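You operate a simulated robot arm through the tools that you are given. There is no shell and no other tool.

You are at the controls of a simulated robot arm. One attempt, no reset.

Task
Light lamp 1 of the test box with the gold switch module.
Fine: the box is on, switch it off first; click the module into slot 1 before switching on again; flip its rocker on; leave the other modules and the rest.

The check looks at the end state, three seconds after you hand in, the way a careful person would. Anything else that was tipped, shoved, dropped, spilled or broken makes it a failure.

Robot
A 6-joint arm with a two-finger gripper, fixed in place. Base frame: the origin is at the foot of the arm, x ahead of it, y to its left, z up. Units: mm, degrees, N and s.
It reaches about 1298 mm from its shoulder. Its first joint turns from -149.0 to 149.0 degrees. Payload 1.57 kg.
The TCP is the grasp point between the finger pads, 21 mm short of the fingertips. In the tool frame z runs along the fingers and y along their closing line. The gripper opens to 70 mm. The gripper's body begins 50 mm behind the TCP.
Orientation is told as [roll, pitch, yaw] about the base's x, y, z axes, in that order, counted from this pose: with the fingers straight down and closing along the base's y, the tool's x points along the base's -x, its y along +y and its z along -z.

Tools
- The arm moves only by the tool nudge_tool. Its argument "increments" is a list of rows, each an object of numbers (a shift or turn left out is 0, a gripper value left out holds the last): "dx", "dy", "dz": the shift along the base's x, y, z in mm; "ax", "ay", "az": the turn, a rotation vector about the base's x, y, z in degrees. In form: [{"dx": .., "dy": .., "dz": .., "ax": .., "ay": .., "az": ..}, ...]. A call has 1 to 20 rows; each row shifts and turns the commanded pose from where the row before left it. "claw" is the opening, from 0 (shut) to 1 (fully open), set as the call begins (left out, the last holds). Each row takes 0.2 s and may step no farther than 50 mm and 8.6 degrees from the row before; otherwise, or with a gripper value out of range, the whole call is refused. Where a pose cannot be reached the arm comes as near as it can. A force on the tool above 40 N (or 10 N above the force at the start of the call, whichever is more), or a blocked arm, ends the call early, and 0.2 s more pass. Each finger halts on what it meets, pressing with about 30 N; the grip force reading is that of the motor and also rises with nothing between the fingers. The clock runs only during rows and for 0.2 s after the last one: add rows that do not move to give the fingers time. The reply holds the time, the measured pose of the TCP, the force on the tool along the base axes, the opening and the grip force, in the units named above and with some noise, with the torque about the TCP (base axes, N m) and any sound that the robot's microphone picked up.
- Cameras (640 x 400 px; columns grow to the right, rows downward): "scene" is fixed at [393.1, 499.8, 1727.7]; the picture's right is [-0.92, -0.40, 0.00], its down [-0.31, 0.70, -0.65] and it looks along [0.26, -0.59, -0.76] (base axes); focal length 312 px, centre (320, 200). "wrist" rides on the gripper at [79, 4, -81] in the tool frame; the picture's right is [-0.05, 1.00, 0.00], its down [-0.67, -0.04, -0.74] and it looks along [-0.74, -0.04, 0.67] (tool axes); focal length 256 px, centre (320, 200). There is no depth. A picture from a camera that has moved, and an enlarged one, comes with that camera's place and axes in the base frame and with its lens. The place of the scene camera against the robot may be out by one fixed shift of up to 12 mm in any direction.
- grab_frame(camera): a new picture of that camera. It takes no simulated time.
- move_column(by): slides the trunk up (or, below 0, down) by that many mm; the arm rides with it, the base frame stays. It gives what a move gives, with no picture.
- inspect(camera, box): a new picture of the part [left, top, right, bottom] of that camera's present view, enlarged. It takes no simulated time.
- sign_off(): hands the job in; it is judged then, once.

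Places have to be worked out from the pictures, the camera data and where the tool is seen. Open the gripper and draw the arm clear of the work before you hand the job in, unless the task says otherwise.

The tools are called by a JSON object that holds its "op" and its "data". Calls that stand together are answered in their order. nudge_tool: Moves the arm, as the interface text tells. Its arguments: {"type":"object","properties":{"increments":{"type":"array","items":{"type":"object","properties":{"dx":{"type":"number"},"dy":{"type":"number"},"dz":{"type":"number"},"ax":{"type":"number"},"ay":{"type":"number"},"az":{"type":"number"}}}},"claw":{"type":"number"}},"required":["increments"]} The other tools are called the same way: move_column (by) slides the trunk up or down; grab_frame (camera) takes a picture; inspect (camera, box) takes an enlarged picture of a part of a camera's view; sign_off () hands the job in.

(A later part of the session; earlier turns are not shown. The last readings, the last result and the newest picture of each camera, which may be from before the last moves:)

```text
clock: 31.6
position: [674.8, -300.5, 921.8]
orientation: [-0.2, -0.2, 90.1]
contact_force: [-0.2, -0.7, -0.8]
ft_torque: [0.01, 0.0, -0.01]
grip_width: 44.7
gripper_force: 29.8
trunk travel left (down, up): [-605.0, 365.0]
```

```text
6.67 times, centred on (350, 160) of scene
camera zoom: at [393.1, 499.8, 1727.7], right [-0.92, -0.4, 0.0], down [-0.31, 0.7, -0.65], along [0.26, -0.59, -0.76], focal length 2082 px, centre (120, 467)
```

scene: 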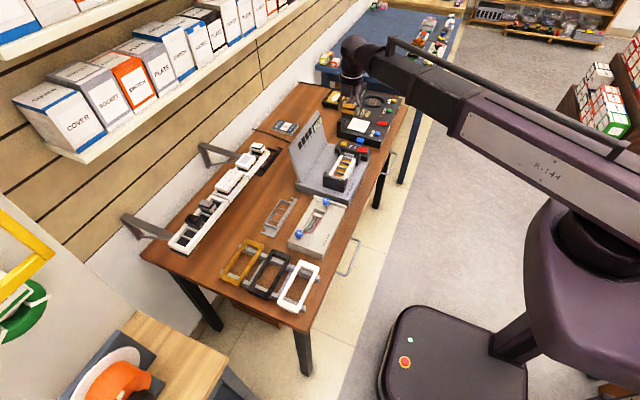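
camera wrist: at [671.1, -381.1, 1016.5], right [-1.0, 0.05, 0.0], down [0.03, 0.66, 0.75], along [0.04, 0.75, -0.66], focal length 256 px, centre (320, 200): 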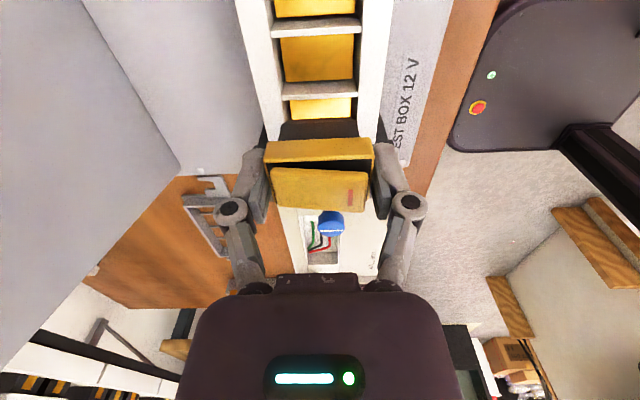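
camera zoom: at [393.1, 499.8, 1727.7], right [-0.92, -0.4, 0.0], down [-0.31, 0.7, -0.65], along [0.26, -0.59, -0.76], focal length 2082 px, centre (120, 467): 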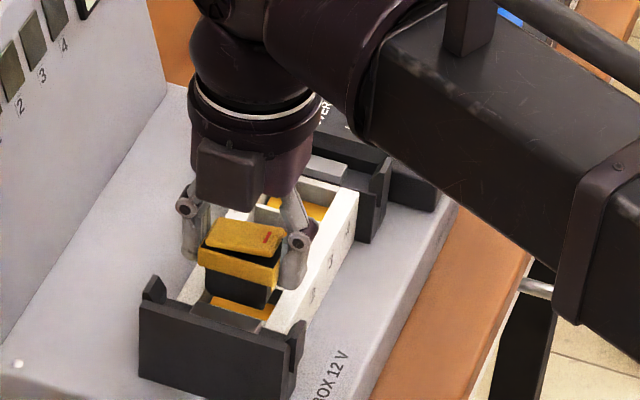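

{"op": "inspect", "data": {"camera": "scene", "box": [336, 150, 372, 186]}}

{"op": "inspect", "data": {"camera": "wrist", "box": [285, 80, 355, 140]}}

```text
11.11 times, centred on (354, 168) of scene
camera zoom: at [393.1, 499.8, 1727.7], right [-0.92, -0.4, 0.0], down [-0.31, 0.7, -0.65], along [0.26, -0.59, -0.76], focal length 3469 px, centre (-58, 556)
```

zoom: 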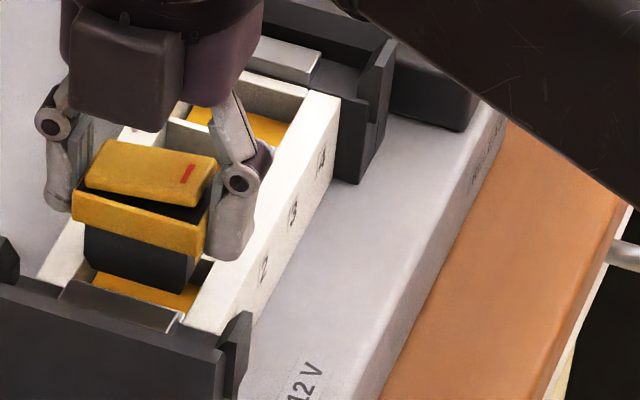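

```text
6.67 times, centred on (320, 110) of wrist
camera zoom: at [671.1, -381.1, 1004.4], right [-1.0, 0.05, 0.0], down [0.03, 0.66, 0.75], along [0.04, 0.75, -0.66], focal length 1707 px, centre (320, 800)
```

zoom: 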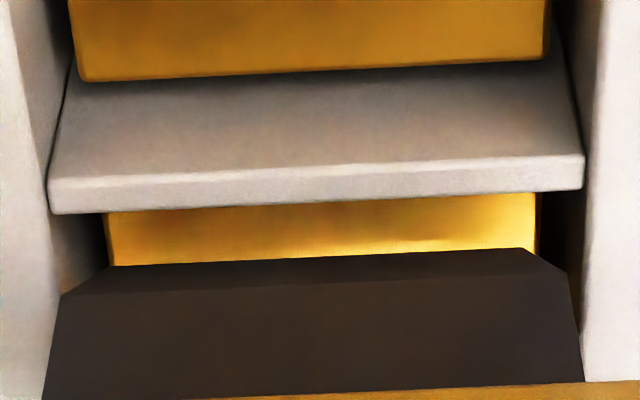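

The module is over slot 1, lined up in x to about 0.3 mm and in yaw to about 0.2°. I lower a few millimetres at a time.

{"op": "move_column", "data": {"by": -4}}

{"op": "move_column", "data": {"by": -2}}

{"op": "inspect", "data": {"camera": "wrist", "box": [270, 70, 370, 170]}}

{"op": "inspect", "data": {"camera": "scene", "box": [336, 150, 372, 186]}}

```text
clock: 32.1
position: [675.3, -301.2, 918.8]
orientation: [-0.2, -0.2, 90.1]
contact_force: [0.2, 0.3, 0.6]
ft_torque: [0.0, 0.02, -0.01]
grip_width: 44.5
gripper_force: 30.3
trunk travel left (down, up): [-601.0, 369.0]
```

```text
clock: 32.6
position: [675.6, -300.5, 917.3]
orientation: [-0.2, -0.2, 90.1]
contact_force: [0.7, 0.7, -0.7]
ft_torque: [0.02, -0.03, 0.02]
grip_width: 44.7
gripper_force: 30.2
trunk travel left (down, up): [-599.0, 371.0]
```

```text
4.00 times, centred on (320, 120) of wrist
camera zoom: at [671.2, -381.1, 998.4], right [-1.0, 0.05, 0.0], down [0.03, 0.66, 0.75], along [0.04, 0.75, -0.66], focal length 1024 px, centre (320, 520)
```

zoom: 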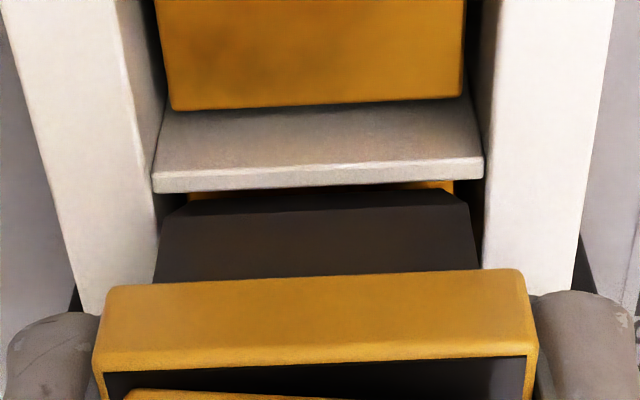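

```text
11.11 times, centred on (354, 168) of scene
camera zoom: at [393.1, 499.8, 1727.7], right [-0.92, -0.4, 0.0], down [-0.31, 0.7, -0.65], along [0.26, -0.59, -0.76], focal length 3469 px, centre (-58, 556)
```

zoom: 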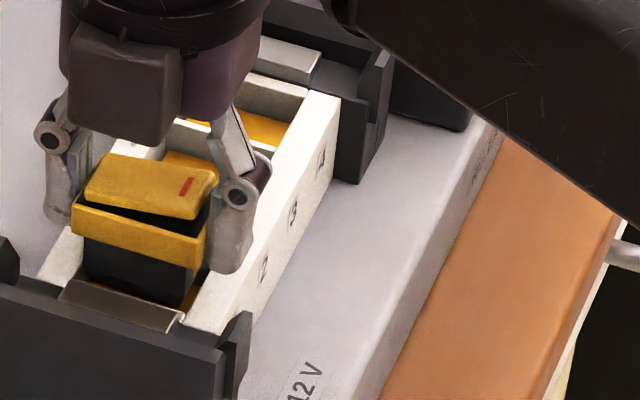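

{"op": "move_column", "data": {"by": -3}}

{"op": "move_column", "data": {"by": -2}}

{"op": "inspect", "data": {"camera": "wrist", "box": [270, 70, 370, 170]}}

{"op": "inspect", "data": {"camera": "scene", "box": [336, 150, 372, 186]}}

```text
clock: 33.1
position: [675.8, -299.8, 915.0]
orientation: [-0.2, -0.1, 90.1]
contact_force: [1.1, -0.1, 0.1]
ft_torque: [0.03, -0.02, 0.01]
grip_width: 45.0
gripper_force: 29.6
trunk travel left (down, up): [-596.0, 374.0]
```

```text
clock: 33.6
position: [675.2, -300.6, 912.5]
orientation: [-0.2, -0.2, 90.1]
contact_force: [0.7, -0.3, -0.4]
ft_torque: [0.03, -0.04, 0.01]
grip_width: 44.4
gripper_force: 29.7
trunk travel left (down, up): [-594.0, 376.0]
```

```text
4.00 times, centred on (320, 120) of wrist
camera zoom: at [671.2, -381.1, 993.4], right [-1.0, 0.05, 0.0], down [0.03, 0.66, 0.75], along [0.04, 0.75, -0.66], focal length 1024 px, centre (320, 520)
```

zoom: 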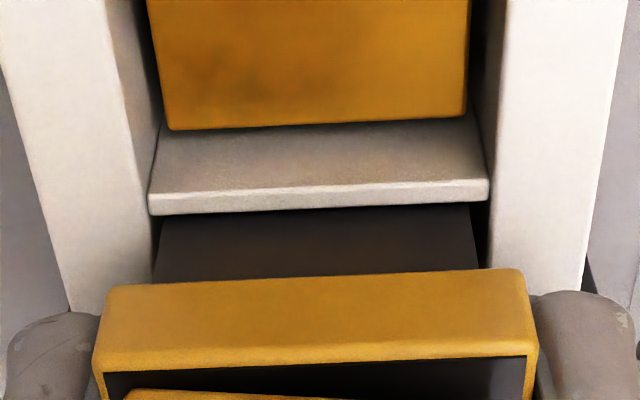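

```text
11.11 times, centred on (354, 168) of scene
camera zoom: at [393.1, 499.8, 1727.7], right [-0.92, -0.4, 0.0], down [-0.31, 0.7, -0.65], along [0.26, -0.59, -0.76], focal length 3469 px, centre (-58, 556)
```

zoom: 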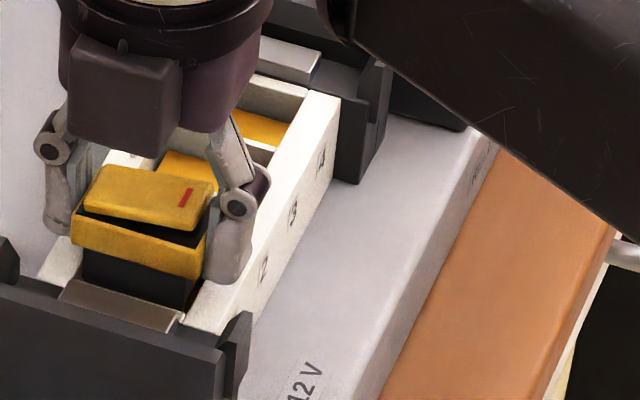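

The body is entering the slot with no resistance. I lower a little more, stopping before the fingertips reach the frame.

{"op": "move_column", "data": {"by": -3}}

{"op": "inspect", "data": {"camera": "wrist", "box": [270, 70, 370, 170]}}

{"op": "inspect", "data": {"camera": "scene", "box": [336, 150, 372, 186]}}

```text
clock: 34.2
position: [674.5, -302.6, 909.8]
orientation: [-0.2, -0.1, 90.1]
contact_force: [0.4, -0.3, 0.2]
ft_torque: [-0.01, -0.03, -0.02]
grip_width: 44.8
gripper_force: 30.3
trunk travel left (down, up): [-591.0, 379.0]
```

```text
4.00 times, centred on (320, 120) of wrist
camera zoom: at [671.2, -381.1, 990.5], right [-1.0, 0.05, 0.0], down [0.03, 0.66, 0.75], along [0.04, 0.75, -0.66], focal length 1024 px, centre (320, 520)
```

zoom: 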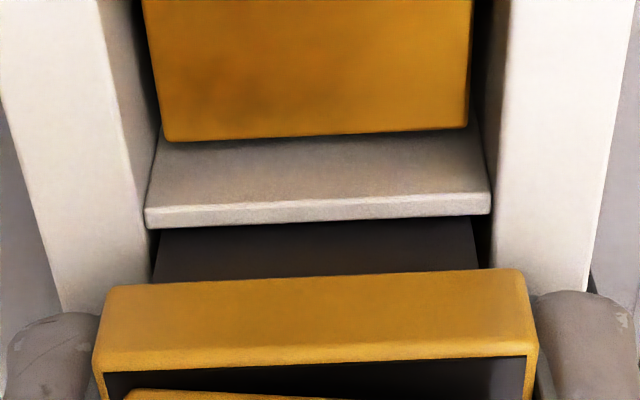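

```text
11.11 times, centred on (354, 168) of scene
camera zoom: at [393.1, 499.8, 1727.7], right [-0.92, -0.4, 0.0], down [-0.31, 0.7, -0.65], along [0.26, -0.59, -0.76], focal length 3469 px, centre (-58, 556)
```

zoom: 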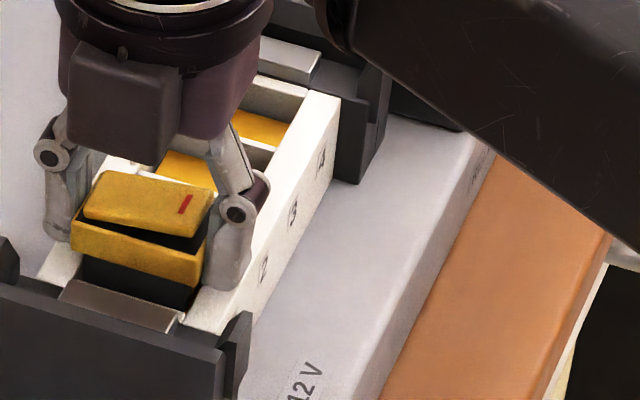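

{"op": "move_column", "data": {"by": -2}}

{"op": "inspect", "data": {"camera": "scene", "box": [336, 150, 372, 186]}}

{"op": "grab_frame", "data": {"camera": "wrist"}}

```text
clock: 34.7
position: [674.8, -301.0, 908.1]
orientation: [-0.2, -0.1, 90.1]
contact_force: [0.4, -0.3, -0.1]
ft_torque: [0.02, 0.04, -0.01]
grip_width: 44.8
gripper_force: 29.7
trunk travel left (down, up): [-589.0, 381.0]
```

```text
11.11 times, centred on (354, 168) of scene
camera zoom: at [393.1, 499.8, 1727.7], right [-0.92, -0.4, 0.0], down [-0.31, 0.7, -0.65], along [0.26, -0.59, -0.76], focal length 3469 px, centre (-58, 556)
```

zoom: 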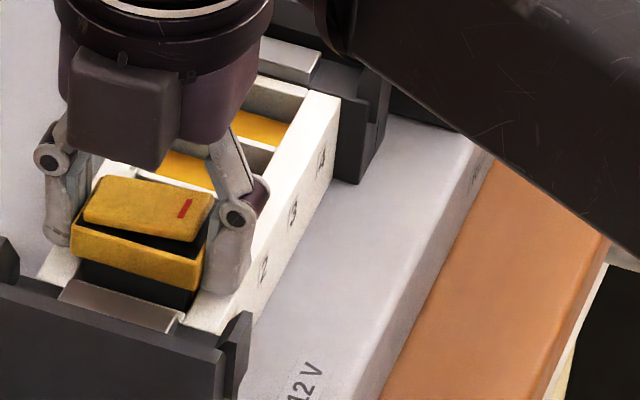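

```text
taken
camera wrist: at [671.1, -381.0, 988.5], right [-1.0, 0.05, 0.0], down [0.03, 0.66, 0.75], along [0.04, 0.75, -0.66], focal length 256 px, centre (320, 200)
```

wrist: 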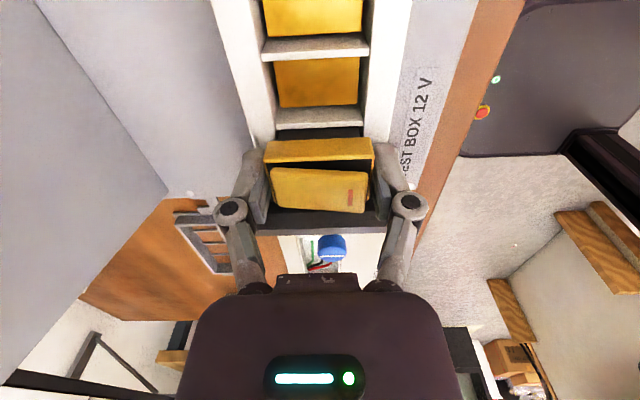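

The body is about 9 mm into the slot and the tips are almost at the frame. I open the fingers slightly so I can regrip higher on the cap for the final push.

{"op": "nudge_tool", "data": {"claw": 0.78, "increments": [{}, {}]}}

{"op": "inspect", "data": {"camera": "scene", "box": [336, 150, 372, 186]}}

{"op": "inspect", "data": {"camera": "wrist", "box": [240, 70, 400, 230]}}

```text
clock: 35.3
position: [675.2, -301.4, 906.9]
orientation: [-0.2, -0.2, 90.1]
contact_force: [-0.2, 0.8, -0.1]
ft_torque: [-0.01, -0.04, -0.03]
grip_width: 54.5
gripper_force: 0.0
trunk travel left (down, up): [-589.0, 381.0]
```

```text
11.11 times, centred on (354, 168) of scene
camera zoom: at [393.1, 499.8, 1727.7], right [-0.92, -0.4, 0.0], down [-0.31, 0.7, -0.65], along [0.26, -0.59, -0.76], focal length 3469 px, centre (-58, 556)
```

zoom: 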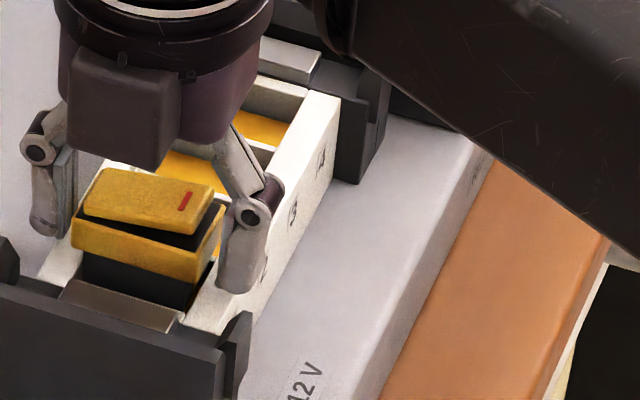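

```text
2.50 times, centred on (320, 150) of wrist
camera zoom: at [671.2, -381.1, 988.4], right [-1.0, 0.05, 0.0], down [0.03, 0.66, 0.75], along [0.04, 0.75, -0.66], focal length 640 px, centre (320, 325)
```

zoom: 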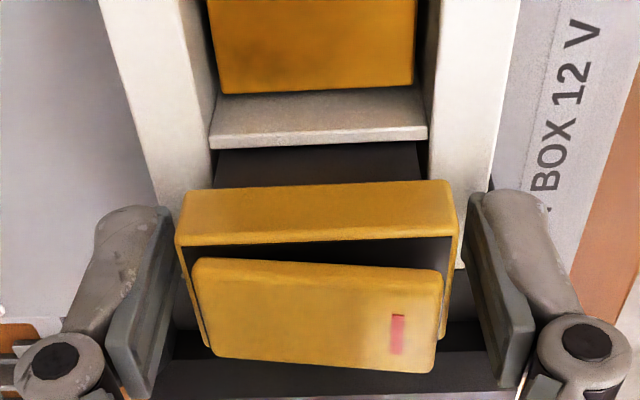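

The module rose about 3 mm when released but stays upright in the slot. I raise the tool 10 mm and regrip on the upper part of the cap.

{"op": "move_column", "data": {"by": 10}}

{"op": "nudge_tool", "data": {"claw": 0, "increments": [{}, {}, {}]}}

{"op": "inspect", "data": {"camera": "scene", "box": [336, 150, 372, 186]}}

{"op": "inspect", "data": {"camera": "wrist", "box": [240, 70, 400, 230]}}

```text
clock: 35.9
position: [675.4, -300.7, 918.8]
orientation: [-0.2, -0.2, 90.1]
contact_force: [-0.2, 0.0, 0.2]
ft_torque: [-0.04, 0.02, -0.01]
grip_width: 54.9
gripper_force: 0.2
trunk travel left (down, up): [-599.0, 371.0]
```

```text
clock: 36.7
position: [674.6, -300.7, 918.1]
orientation: [-0.3, -0.2, 90.1]
contact_force: [0.3, 0.4, 0.5]
ft_torque: [0.01, 0.0, 0.0]
grip_width: 44.9
gripper_force: 29.8
trunk travel left (down, up): [-599.0, 371.0]
```

```text
11.11 times, centred on (354, 168) of scene
camera zoom: at [393.1, 499.8, 1727.7], right [-0.92, -0.4, 0.0], down [-0.31, 0.7, -0.65], along [0.26, -0.59, -0.76], focal length 3469 px, centre (-58, 556)
```

zoom: 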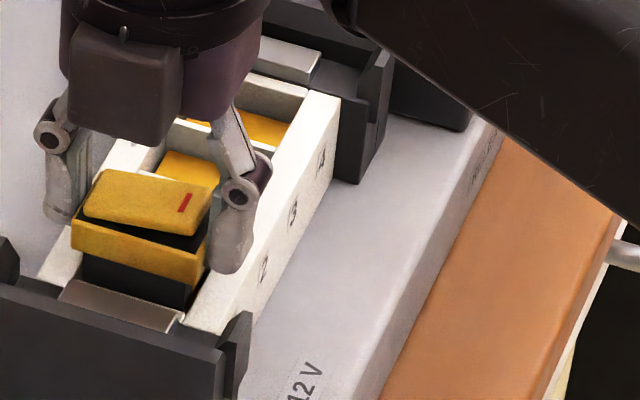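

```text
2.50 times, centred on (320, 150) of wrist
camera zoom: at [671.1, -381.1, 998.5], right [-1.0, 0.05, 0.0], down [0.03, 0.66, 0.75], along [0.04, 0.75, -0.66], focal length 640 px, centre (320, 325)
```

zoom: 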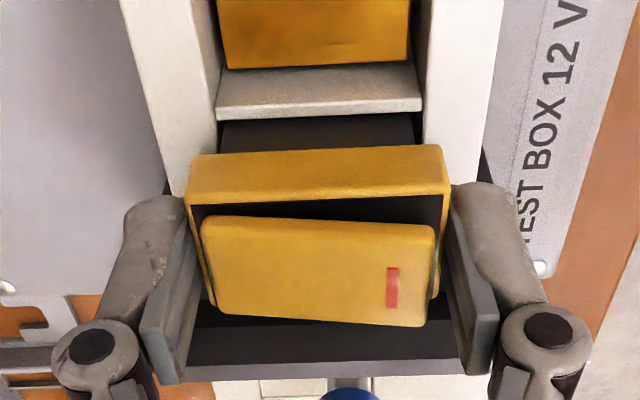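

The regrip is good, with the pads on the cap and more travel below. I push down in small steps.

{"op": "move_column", "data": {"by": -4}}

{"op": "move_column", "data": {"by": -3}}

{"op": "inspect", "data": {"camera": "scene", "box": [336, 150, 372, 186]}}

{"op": "inspect", "data": {"camera": "wrist", "box": [240, 70, 400, 230]}}

```text
clock: 37.2
position: [674.5, -300.9, 912.9]
orientation: [-0.2, -0.2, 90.1]
contact_force: [0.6, 0.1, 2.1]
ft_torque: [0.0, -0.02, 0.01]
grip_width: 44.9
gripper_force: 30.0
trunk travel left (down, up): [-595.0, 375.0]
```

```text
clock: 37.7
position: [674.8, -300.4, 910.5]
orientation: [-0.2, -0.2, 90.2]
contact_force: [0.7, 0.3, 2.3]
ft_torque: [-0.03, -0.01, 0.03]
grip_width: 44.7
gripper_force: 29.7
trunk travel left (down, up): [-592.0, 378.0]
```

```text
11.11 times, centred on (354, 168) of scene
camera zoom: at [393.1, 499.8, 1727.7], right [-0.92, -0.4, 0.0], down [-0.31, 0.7, -0.65], along [0.26, -0.59, -0.76], focal length 3469 px, centre (-58, 556)
```

zoom: 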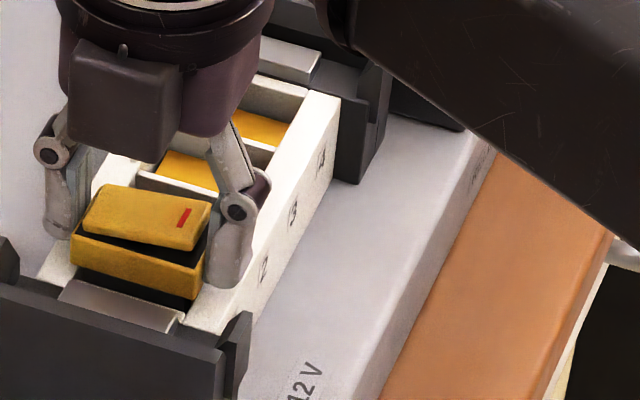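

```text
2.50 times, centred on (320, 150) of wrist
camera zoom: at [671.1, -381.0, 991.5], right [-1.0, 0.05, 0.0], down [0.03, 0.66, 0.75], along [0.04, 0.75, -0.66], focal length 640 px, centre (320, 325)
```

zoom: 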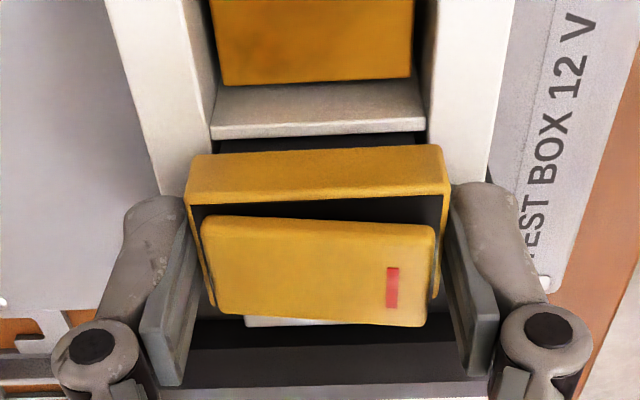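

The module is moving down with only about 2 N and the gap is closing. I continue in 2 mm steps.

{"op": "move_column", "data": {"by": -2}}

{"op": "move_column", "data": {"by": -1.5}}

{"op": "inspect", "data": {"camera": "scene", "box": [336, 150, 372, 186]}}

{"op": "inspect", "data": {"camera": "wrist", "box": [240, 70, 400, 230]}}

```text
clock: 38.2
position: [674.7, -301.4, 908.4]
orientation: [-0.2, -0.2, 90.1]
contact_force: [0.9, -0.7, 1.7]
ft_torque: [-0.01, -0.02, 0.03]
grip_width: 45.0
gripper_force: 29.5
trunk travel left (down, up): [-590.0, 380.0]
```

```text
clock: 38.7
position: [675.3, -302.4, 907.0]
orientation: [-0.2, -0.3, 90.2]
contact_force: [0.3, -0.9, 5.7]
ft_torque: [-0.01, -0.01, 0.0]
grip_width: 45.0
gripper_force: 30.1
trunk travel left (down, up): [-588.0, 382.0]
```

```text
11.11 times, centred on (354, 168) of scene
camera zoom: at [393.1, 499.8, 1727.7], right [-0.92, -0.4, 0.0], down [-0.31, 0.7, -0.65], along [0.26, -0.59, -0.76], focal length 3469 px, centre (-58, 556)
```

zoom: 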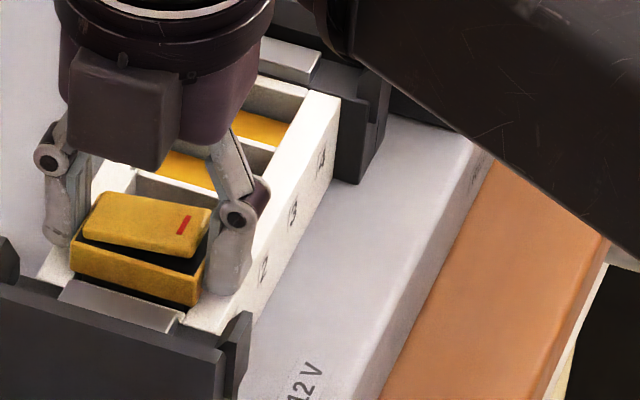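

```text
2.50 times, centred on (320, 150) of wrist
camera zoom: at [671.0, -381.0, 988.2], right [-1.0, 0.05, 0.0], down [0.03, 0.66, 0.75], along [0.04, 0.75, -0.66], focal length 640 px, centre (320, 325)
```

zoom: 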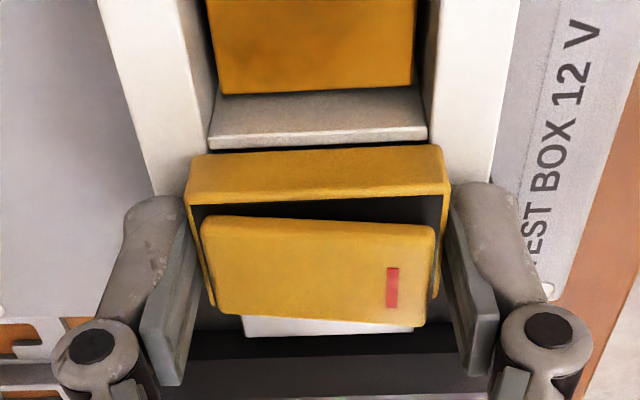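

Force is rising (5.7 N) and the cap is almost down. I push another 1 mm at a time, listening for the click.

{"op": "move_column", "data": {"by": -1}}

{"op": "inspect", "data": {"camera": "scene", "box": [336, 150, 372, 186]}}

```text
clock: 39.2
position: [675.6, -300.8, 906.0]
orientation: [-0.2, -0.2, 90.1]
contact_force: [1.9, -0.5, 8.4]
ft_torque: [-0.05, -0.05, -0.01]
grip_width: 44.8
gripper_force: 29.8
trunk travel left (down, up): [-587.0, 383.0]
```

```text
11.11 times, centred on (354, 168) of scene
camera zoom: at [393.1, 499.8, 1727.7], right [-0.92, -0.4, 0.0], down [-0.31, 0.7, -0.65], along [0.26, -0.59, -0.76], focal length 3469 px, centre (-58, 556)
```

zoom: 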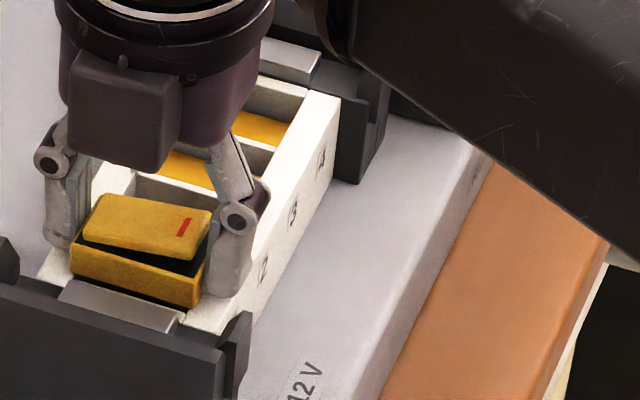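

{"op": "move_column", "data": {"by": -1}}

```text
clock: 39.8
position: [674.8, -300.5, 907.2]
orientation: [-0.3, -0.1, 90.0]
contact_force: [5.7, -2.6, 20.4]
ft_torque: [-0.06, -0.13, -0.03]
grip_width: 45.1
gripper_force: 30.1
trunk travel left (down, up): [-586.0, 384.0]
```

Force rose to 20 N with no further descent, so either the clip is resisting or the fingertips touch the frame. I check both close up.

{"op": "inspect", "data": {"camera": "scene", "box": [338, 162, 362, 184]}}

{"op": "inspect", "data": {"camera": "wrist", "box": [240, 80, 400, 220]}}

```text
16.00 times, centred on (350, 173) of scene
camera zoom: at [393.1, 499.8, 1727.7], right [-0.92, -0.4, 0.0], down [-0.31, 0.7, -0.65], along [0.26, -0.59, -0.76], focal length 4996 px, centre (-160, 632)
```

zoom: 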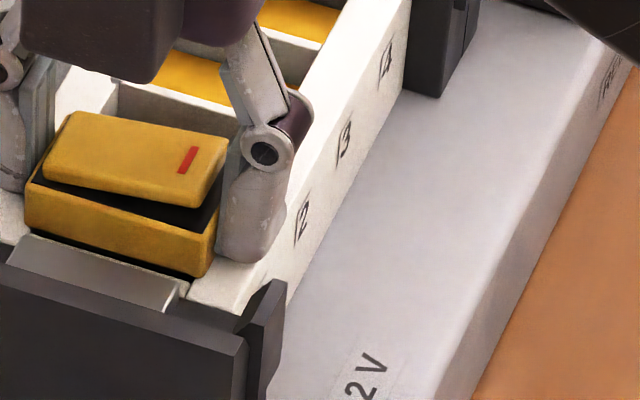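

```text
2.86 times, centred on (320, 150) of wrist
camera zoom: at [670.7, -380.9, 986.9], right [-1.0, 0.05, 0.0], down [0.03, 0.66, 0.75], along [0.04, 0.75, -0.66], focal length 731 px, centre (320, 343)
```

zoom: 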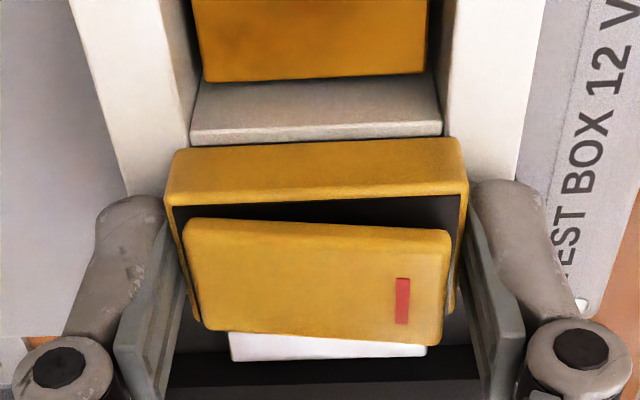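

The fingertips are resting on the frame with a few millimetres still to go under the cap. I release, raise 7 mm and regrip higher for another push.

{"op": "nudge_tool", "data": {"claw": 0.78, "increments": [{}, {}]}}

{"op": "move_column", "data": {"by": 8}}

{"op": "inspect", "data": {"camera": "scene", "box": [338, 162, 362, 184]}}

{"op": "inspect", "data": {"camera": "wrist", "box": [240, 80, 400, 220]}}

```text
clock: 40.4
position: [676.3, -301.2, 905.3]
orientation: [-0.1, -0.2, 90.2]
contact_force: [-0.4, -0.5, 0.5]
ft_torque: [0.03, -0.01, 0.0]
grip_width: 54.5
gripper_force: 0.0
trunk travel left (down, up): [-586.0, 384.0]
```

```text
clock: 40.9
position: [675.6, -300.0, 911.8]
orientation: [-0.2, -0.3, 90.1]
contact_force: [0.7, 0.5, 0.0]
ft_torque: [0.01, 0.0, -0.02]
grip_width: 54.5
gripper_force: 0.0
trunk travel left (down, up): [-594.0, 376.0]
```

```text
16.00 times, centred on (350, 173) of scene
camera zoom: at [393.1, 499.8, 1727.7], right [-0.92, -0.4, 0.0], down [-0.31, 0.7, -0.65], along [0.26, -0.59, -0.76], focal length 4996 px, centre (-160, 632)
```

zoom: 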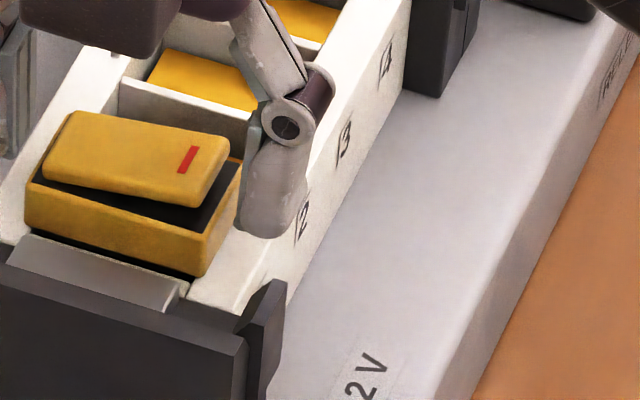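

```text
2.86 times, centred on (320, 150) of wrist
camera zoom: at [671.3, -381.1, 993.9], right [-1.0, 0.05, 0.0], down [0.03, 0.66, 0.75], along [0.04, 0.75, -0.66], focal length 731 px, centre (320, 343)
```

zoom: 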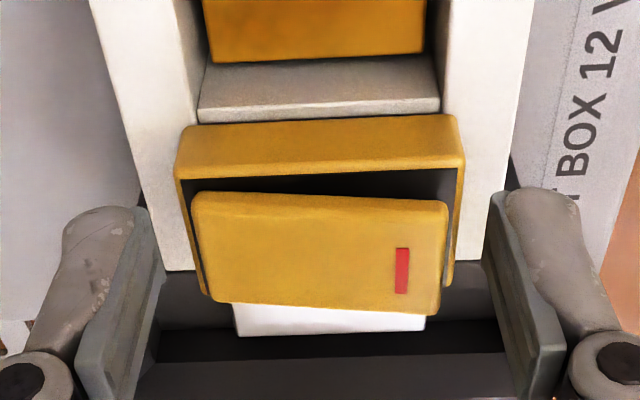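

The module held its depth this time, with a small gap still showing. I regrip here and push again.

{"op": "nudge_tool", "data": {"claw": 0, "increments": [{}, {}, {}]}}

{"op": "move_column", "data": {"by": -2}}

{"op": "move_column", "data": {"by": -1}}

{"op": "inspect", "data": {"camera": "scene", "box": [338, 162, 362, 184]}}

```text
clock: 41.7
position: [675.4, -301.5, 913.5]
orientation: [-0.1, -0.2, 90.1]
contact_force: [0.1, -1.3, 4.5]
ft_torque: [-0.05, 0.05, -0.02]
grip_width: 45.2
gripper_force: 30.0
trunk travel left (down, up): [-594.0, 376.0]
```

```text
clock: 42.2
position: [674.9, -301.6, 912.2]
orientation: [-0.3, -0.2, 90.1]
contact_force: [5.0, -2.4, 20.5]
ft_torque: [-0.04, -0.1, 0.0]
grip_width: 45.4
gripper_force: 29.9
trunk travel left (down, up): [-592.0, 378.0]
```

```text
clock: 42.8
position: [674.0, -300.5, 909.9]
orientation: [-0.3, -0.3, 90.0]
contact_force: [6.3, -1.7, 20.6]
ft_torque: [-0.06, -0.15, -0.01]
grip_width: 45.0
gripper_force: 30.1
trunk travel left (down, up): [-591.0, 379.0]
```

```text
16.00 times, centred on (350, 173) of scene
camera zoom: at [393.1, 499.8, 1727.7], right [-0.92, -0.4, 0.0], down [-0.31, 0.7, -0.65], along [0.26, -0.59, -0.76], focal length 4996 px, centre (-160, 632)
```

zoom: 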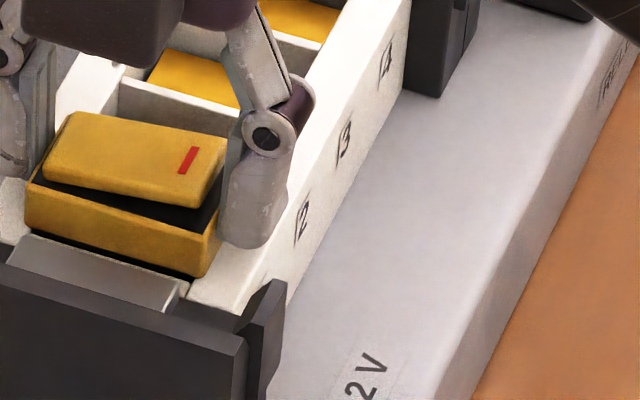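

Force holds at about 20 N, so the cap is slipping in the grip and the clip needs a firmer push. I release, rise above the module and close the fingers to press down on its already-down (+x) end.

{"op": "nudge_tool", "data": {"claw": 0.78, "increments": [{}, {}]}}

{"op": "move_column", "data": {"by": 40}}

{"op": "grab_frame", "data": {"camera": "wrist"}}

{"op": "inspect", "data": {"camera": "wrist", "box": [240, 50, 400, 190]}}

{"op": "inspect", "data": {"camera": "scene", "box": [338, 162, 362, 184]}}

```text
clock: 43.4
position: [675.4, -301.0, 909.5]
orientation: [-0.3, -0.3, 90.1]
contact_force: [0.6, 0.5, 0.6]
ft_torque: [0.03, 0.0, -0.01]
grip_width: 54.5
gripper_force: 0.0
trunk travel left (down, up): [-591.0, 379.0]
```

```text
clock: 44.2
position: [675.4, -300.2, 949.6]
orientation: [-0.3, -0.2, 90.1]
contact_force: [0.0, -0.1, 0.1]
ft_torque: [0.04, 0.0, 0.02]
grip_width: 54.8
gripper_force: 0.0
trunk travel left (down, up): [-631.0, 339.0]
```

```text
taken
camera wrist: at [671.3, -381.1, 1030.9], right [-1.0, 0.05, 0.0], down [0.03, 0.66, 0.75], along [0.04, 0.75, -0.66], focal length 256 px, centre (320, 200)
```

wrist: 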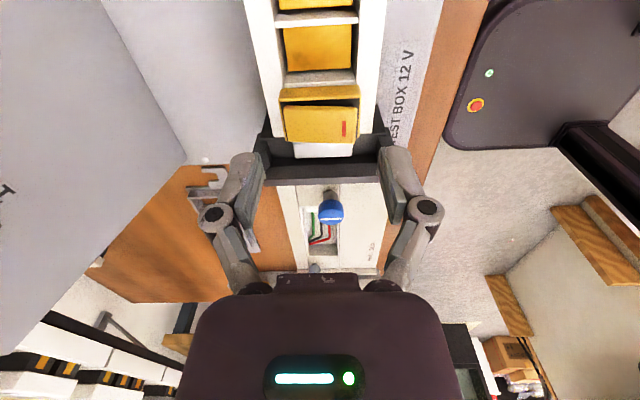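

```text
2.86 times, centred on (320, 120) of wrist
camera zoom: at [671.3, -381.1, 1030.9], right [-1.0, 0.05, 0.0], down [0.03, 0.66, 0.75], along [0.04, 0.75, -0.66], focal length 731 px, centre (320, 429)
```

zoom: 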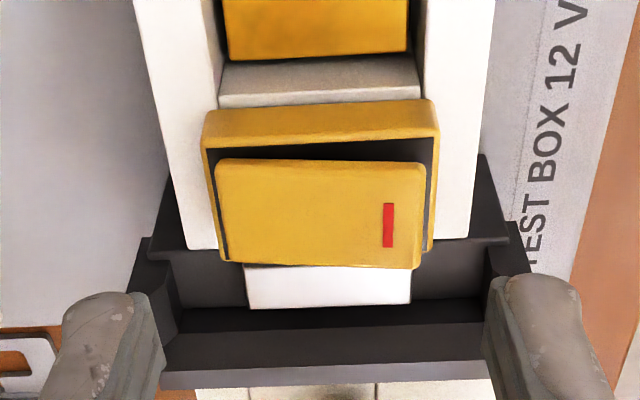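

```text
16.00 times, centred on (350, 173) of scene
camera zoom: at [393.1, 499.8, 1727.7], right [-0.92, -0.4, 0.0], down [-0.31, 0.7, -0.65], along [0.26, -0.59, -0.76], focal length 4996 px, centre (-160, 632)
```

zoom: 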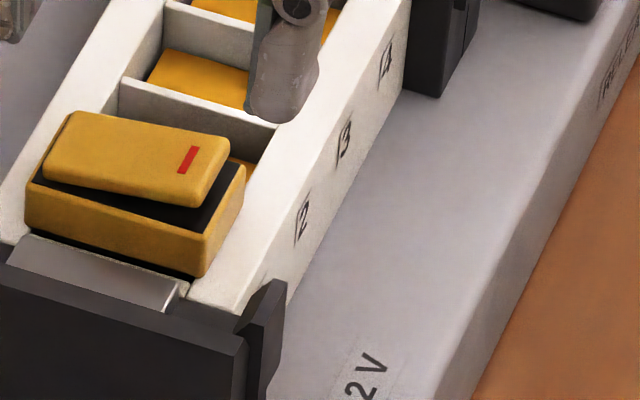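

The cap looks close to flush, but no click has been reported. I close the fingers, shift 9 mm toward the +x end and press down gently from above to make sure it latches.

{"op": "nudge_tool", "data": {"claw": 0, "increments": [{"dx": 8}, {}, {}, {}, {}]}}

{"op": "move_column", "data": {"by": -18}}

{"op": "grab_frame", "data": {"camera": "wrist"}}

{"op": "inspect", "data": {"camera": "scene", "box": [336, 156, 366, 184]}}

```text
clock: 45.4
position: [683.5, -299.9, 949.7]
orientation: [-0.2, -0.2, 90.1]
contact_force: [0.5, 0.6, -0.2]
ft_torque: [0.0, 0.0, 0.01]
grip_width: 0.3
gripper_force: 28.9
trunk travel left (down, up): [-631.0, 339.0]
```

```text
clock: 46.0
position: [683.4, -300.7, 932.3]
orientation: [-0.1, -0.2, 90.1]
contact_force: [0.5, 0.1, -0.2]
ft_torque: [0.02, 0.01, -0.03]
grip_width: 0.1
gripper_force: 28.1
trunk travel left (down, up): [-613.0, 357.0]
```

```text
taken
camera wrist: at [679.8, -381.0, 1012.9], right [-1.0, 0.05, 0.0], down [0.03, 0.66, 0.75], along [0.04, 0.75, -0.66], focal length 256 px, centre (320, 200)
```

wrist: 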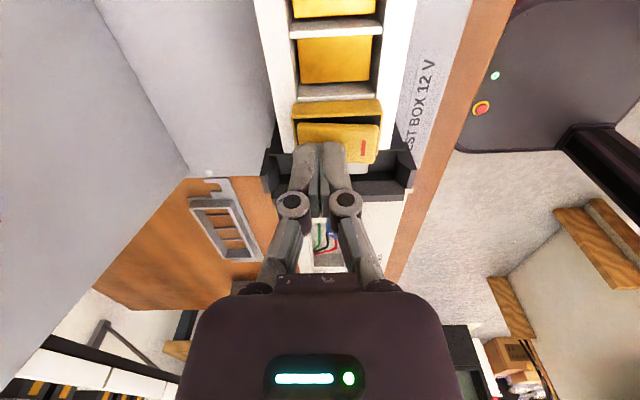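

```text
14.29 times, centred on (351, 170) of scene
camera zoom: at [393.1, 499.8, 1727.7], right [-0.92, -0.4, 0.0], down [-0.31, 0.7, -0.65], along [0.26, -0.59, -0.76], focal length 4461 px, centre (-123, 629)
```

zoom: 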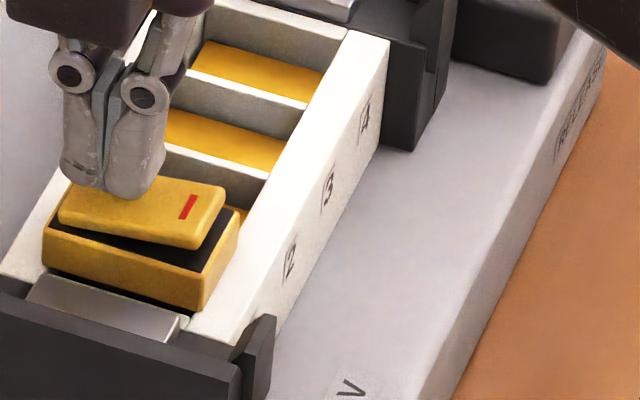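

The closed tips are above the +x part of the rocker. I lower onto it in small steps.

{"op": "move_column", "data": {"by": -4}}

{"op": "move_column", "data": {"by": -2}}

{"op": "move_column", "data": {"by": -1}}

```text
clock: 46.6
position: [683.9, -300.9, 928.6]
orientation: [-0.2, -0.3, 90.0]
contact_force: [-0.4, -0.4, 0.3]
ft_torque: [0.03, 0.03, 0.02]
grip_width: 0.0
gripper_force: 28.5
trunk travel left (down, up): [-609.0, 361.0]
```

```text
clock: 47.1
position: [684.3, -300.5, 926.1]
orientation: [-0.2, -0.2, 90.1]
contact_force: [0.5, -0.7, 1.0]
ft_torque: [-0.02, 0.02, 0.01]
grip_width: 0.1
gripper_force: 28.6
trunk travel left (down, up): [-607.0, 363.0]
```

```text
clock: 47.6
position: [683.6, -300.6, 925.1]
orientation: [-0.2, -0.2, 90.1]
contact_force: [1.5, -0.3, 6.9]
ft_torque: [-0.04, 0.03, -0.01]
grip_width: 0.0
gripper_force: 28.6
trunk travel left (down, up): [-606.0, 364.0]
```

Contact is made at about 7 N. I press on in 1 mm steps.

{"op": "move_column", "data": {"by": -1}}

{"op": "move_column", "data": {"by": -1}}

{"op": "inspect", "data": {"camera": "scene", "box": [336, 156, 366, 184]}}

```text
clock: 48.1
position: [683.8, -301.9, 925.0]
orientation: [-0.2, -0.2, 90.1]
contact_force: [3.0, -0.6, 15.1]
ft_torque: [-0.03, 0.03, 0.02]
grip_width: 6.0
gripper_force: 28.6
trunk travel left (down, up): [-605.0, 365.0]
```

```text
clock: 48.6
position: [682.0, -300.8, 925.4]
orientation: [-0.3, -0.2, 90.1]
contact_force: [9.2, -3.1, 30.5]
ft_torque: [-0.11, -0.1, 0.02]
grip_width: 6.3
gripper_force: 28.5
trunk travel left (down, up): [-604.0, 366.0]
```

```text
14.29 times, centred on (351, 170) of scene
camera zoom: at [393.1, 499.8, 1727.7], right [-0.92, -0.4, 0.0], down [-0.31, 0.7, -0.65], along [0.26, -0.59, -0.76], focal length 4461 px, centre (-123, 629)
```

zoom: 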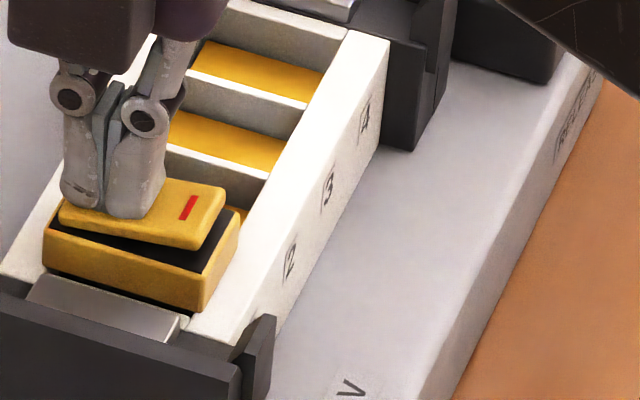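

At 30 N the module no longer moves, so it appears fully down. I lift off and look at the seating.

{"op": "move_column", "data": {"by": 60}}

{"op": "inspect", "data": {"camera": "wrist", "box": [260, 0, 400, 130]}}

{"op": "inspect", "data": {"camera": "scene", "box": [336, 156, 366, 184]}}

{"op": "inspect", "data": {"camera": "scene", "box": [280, 110, 390, 210]}}

```text
clock: 49.6
position: [684.3, -301.6, 983.9]
orientation: [-0.2, -0.2, 90.2]
contact_force: [0.4, 0.1, 0.5]
ft_torque: [-0.02, 0.0, 0.03]
grip_width: 0.2
gripper_force: 28.9
trunk travel left (down, up): [-664.0, 306.0]
```

```text
3.08 times, centred on (330, 65) of wrist
camera zoom: at [679.9, -381.0, 1063.8], right [-1.0, 0.05, 0.0], down [0.03, 0.66, 0.75], along [0.04, 0.75, -0.66], focal length 788 px, centre (289, 615)
```

zoom: 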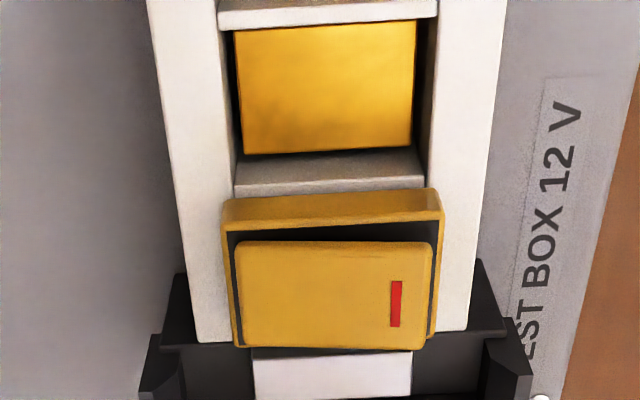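

```text
14.29 times, centred on (351, 170) of scene
camera zoom: at [393.1, 499.8, 1727.7], right [-0.92, -0.4, 0.0], down [-0.31, 0.7, -0.65], along [0.26, -0.59, -0.76], focal length 4461 px, centre (-123, 629)
```

zoom: 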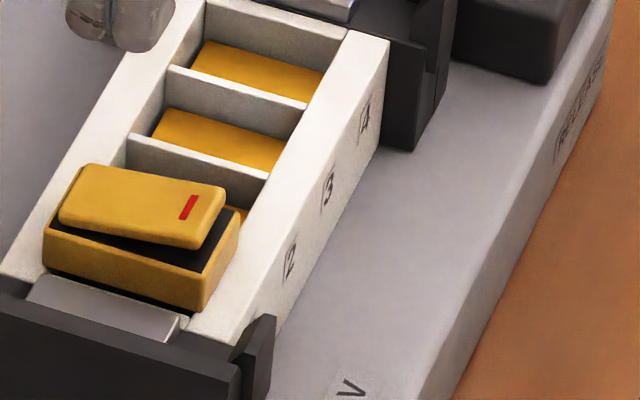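

```text
4.00 times, centred on (335, 160) of scene
camera zoom: at [393.1, 499.8, 1727.7], right [-0.92, -0.4, 0.0], down [-0.31, 0.7, -0.65], along [0.26, -0.59, -0.76], focal length 1249 px, centre (260, 360)
```

zoom: 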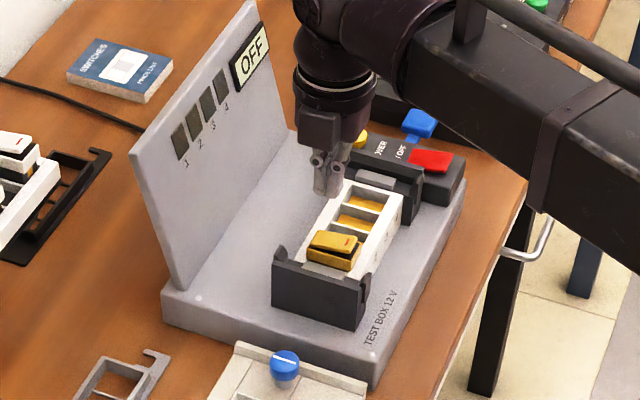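

The cap bottom measures about z 884, flush with the frame top, and the display still reads OFF, so the module is seated. I move over the raised (-x) end of the red power rocker.

{"op": "nudge_tool", "data": {"increments": [{"dx": -16.5, "dy": -44}, {"dx": -16.5, "dy": -44}, {"dx": -16.5, "dy": -44}, {"dx": -16.5, "dy": -44}, {}]}}

{"op": "grab_frame", "data": {"camera": "wrist"}}

{"op": "inspect", "data": {"camera": "wrist", "box": [240, 0, 420, 160]}}

{"op": "inspect", "data": {"camera": "scene", "box": [330, 110, 400, 180]}}

```text
clock: 50.8
position: [620.3, -476.7, 983.2]
orientation: [-0.3, -0.3, 90.1]
contact_force: [-0.2, -0.2, 0.6]
ft_torque: [0.01, 0.02, -0.01]
grip_width: 0.0
gripper_force: 28.0
trunk travel left (down, up): [-664.0, 306.0]
```

```text
taken
camera wrist: at [615.0, -557.0, 1063.9], right [-1.0, 0.05, 0.0], down [0.03, 0.66, 0.75], along [0.04, 0.75, -0.66], focal length 256 px, centre (320, 200)
```

wrist: 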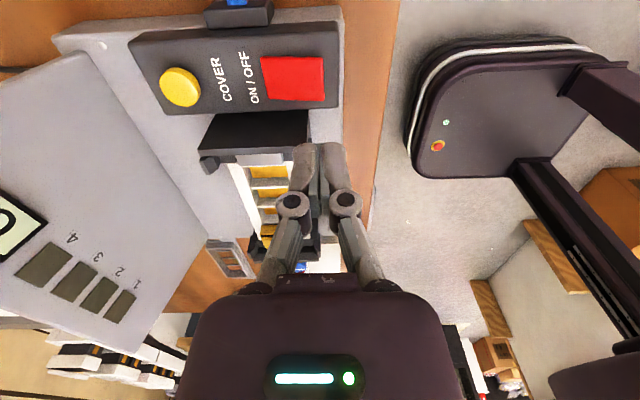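

```text
2.50 times, centred on (330, 80) of wrist
camera zoom: at [615.0, -557.0, 1063.9], right [-1.0, 0.05, 0.0], down [0.03, 0.66, 0.75], along [0.04, 0.75, -0.66], focal length 640 px, centre (295, 500)
```

zoom: 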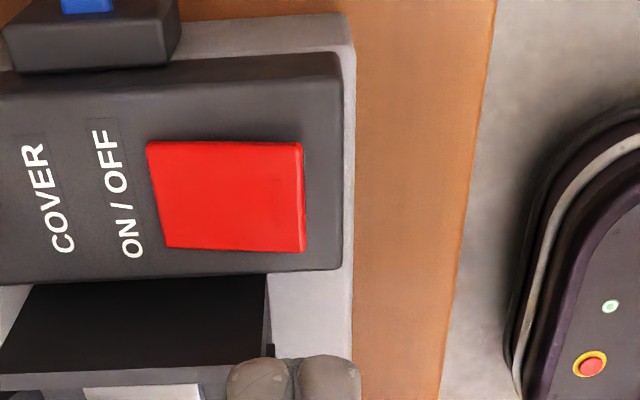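

```text
5.71 times, centred on (365, 145) of scene
camera zoom: at [393.1, 499.8, 1727.7], right [-0.92, -0.4, 0.0], down [-0.31, 0.7, -0.65], along [0.26, -0.59, -0.76], focal length 1784 px, centre (63, 514)
```

zoom: 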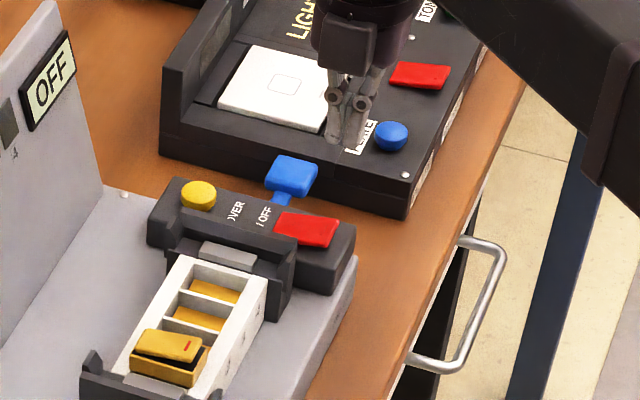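

The power rocker spans x 617–657 and y -494 to -465, with its -x end raised. I shift to (624, -480) and lower to just above it.

{"op": "nudge_tool", "data": {"increments": [{"dx": 4, "dy": -3}, {}]}}

{"op": "move_column", "data": {"by": -62}}

{"op": "grab_frame", "data": {"camera": "wrist"}}

{"op": "inspect", "data": {"camera": "scene", "box": [330, 110, 400, 180]}}

```text
clock: 51.4
position: [622.4, -480.3, 983.3]
orientation: [-0.2, -0.2, 90.1]
contact_force: [0.2, 0.5, 0.3]
ft_torque: [0.0, 0.0, 0.02]
grip_width: 0.0
gripper_force: 28.9
trunk travel left (down, up): [-664.0, 306.0]
```

```text
clock: 52.4
position: [622.7, -480.9, 921.1]
orientation: [-0.2, -0.3, 90.1]
contact_force: [0.1, 0.7, 0.6]
ft_torque: [0.02, 0.01, 0.01]
grip_width: 0.3
gripper_force: 28.2
trunk travel left (down, up): [-602.0, 368.0]
```

```text
taken
camera wrist: at [618.5, -560.4, 1002.0], right [-1.0, 0.05, 0.0], down [0.03, 0.66, 0.75], along [0.04, 0.75, -0.66], focal length 256 px, centre (320, 200)
```

wrist: 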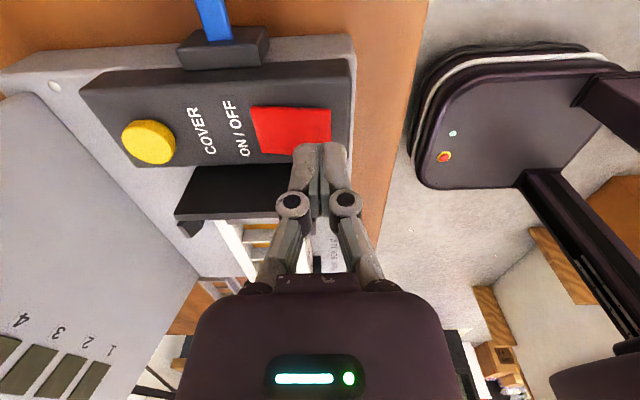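

```text
5.71 times, centred on (365, 145) of scene
camera zoom: at [393.1, 499.8, 1727.7], right [-0.92, -0.4, 0.0], down [-0.31, 0.7, -0.65], along [0.26, -0.59, -0.76], focal length 1784 px, centre (63, 514)
```

zoom: 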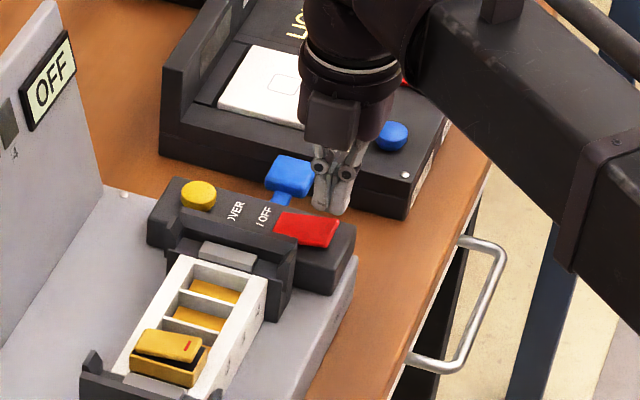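

The tips are just above the raised end. I lower in small steps until it toggles.

{"op": "move_column", "data": {"by": -5}}

{"op": "move_column", "data": {"by": -3}}

{"op": "move_column", "data": {"by": -2}}

{"op": "inspect", "data": {"camera": "scene", "box": [310, 100, 400, 190]}}

```text
clock: 53.0
position: [622.8, -480.1, 915.7]
orientation: [-0.2, -0.2, 90.1]
contact_force: [0.1, -0.4, 0.1]
ft_torque: [0.02, -0.02, 0.0]
grip_width: 0.0
gripper_force: 28.3
trunk travel left (down, up): [-597.0, 373.0]
```

```text
clock: 53.5
position: [623.6, -480.4, 913.6]
orientation: [-0.2, -0.2, 90.0]
contact_force: [-0.9, 0.5, 0.1]
ft_torque: [0.0, 0.02, 0.01]
grip_width: 0.0
gripper_force: 28.6
trunk travel left (down, up): [-594.0, 376.0]
```

```text
clock: 54.0
position: [621.9, -480.0, 911.4]
orientation: [-0.2, -0.2, 90.2]
contact_force: [-0.8, 0.4, -0.5]
ft_torque: [-0.01, 0.02, -0.02]
grip_width: 0.0
gripper_force: 28.9
trunk travel left (down, up): [-592.0, 378.0]
```

```text
4.44 times, centred on (355, 145) of scene
camera zoom: at [393.1, 499.8, 1727.7], right [-0.92, -0.4, 0.0], down [-0.31, 0.7, -0.65], along [0.26, -0.59, -0.76], focal length 1388 px, centre (164, 444)
```

zoom: 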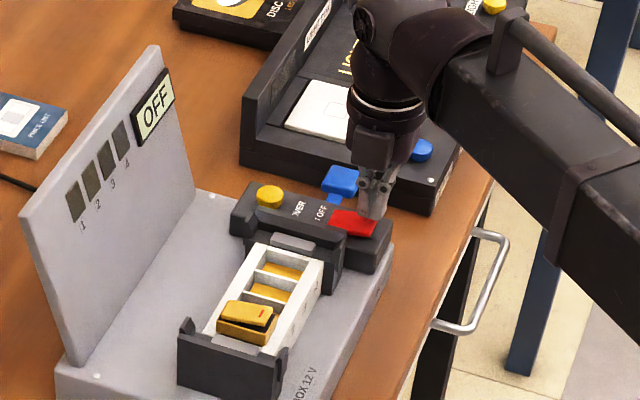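

No contact yet at tip height of about 890. I continue down in small steps.

{"op": "move_column", "data": {"by": -2}}

{"op": "move_column", "data": {"by": -2}}

{"op": "move_column", "data": {"by": -1.5}}

{"op": "inspect", "data": {"camera": "scene", "box": [310, 100, 400, 190]}}

```text
clock: 54.5
position: [622.5, -480.3, 909.5]
orientation: [-0.2, -0.2, 90.1]
contact_force: [0.3, -0.7, -0.9]
ft_torque: [0.0, -0.04, 0.0]
grip_width: 0.0
gripper_force: 28.8
trunk travel left (down, up): [-590.0, 380.0]
```

```text
clock: 55.1
position: [623.6, -480.3, 906.7]
orientation: [-0.2, -0.2, 90.1]
contact_force: [-0.4, -0.1, 0.4]
ft_torque: [-0.02, -0.02, -0.04]
grip_width: 0.0
gripper_force: 28.9
trunk travel left (down, up): [-588.0, 382.0]
```

```text
clock: 55.6
position: [623.1, -480.3, 905.4]
orientation: [-0.1, -0.2, 90.2]
contact_force: [-0.4, -0.2, -0.2]
ft_torque: [0.02, 0.03, 0.03]
grip_width: 0.0
gripper_force: 28.5
trunk travel left (down, up): [-587.0, 383.0]
```

```text
4.44 times, centred on (355, 145) of scene
camera zoom: at [393.1, 499.8, 1727.7], right [-0.92, -0.4, 0.0], down [-0.31, 0.7, -0.65], along [0.26, -0.59, -0.76], focal length 1388 px, centre (164, 444)
```

zoom: 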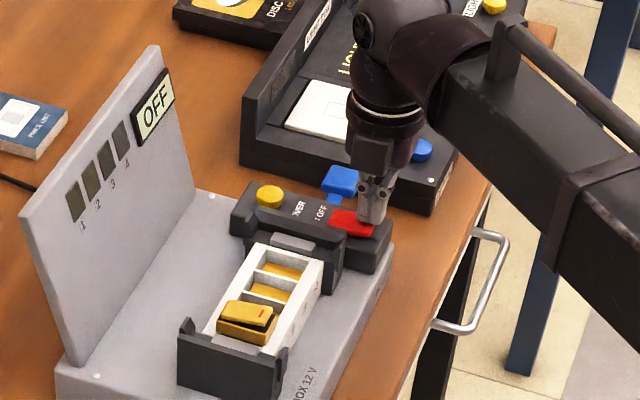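

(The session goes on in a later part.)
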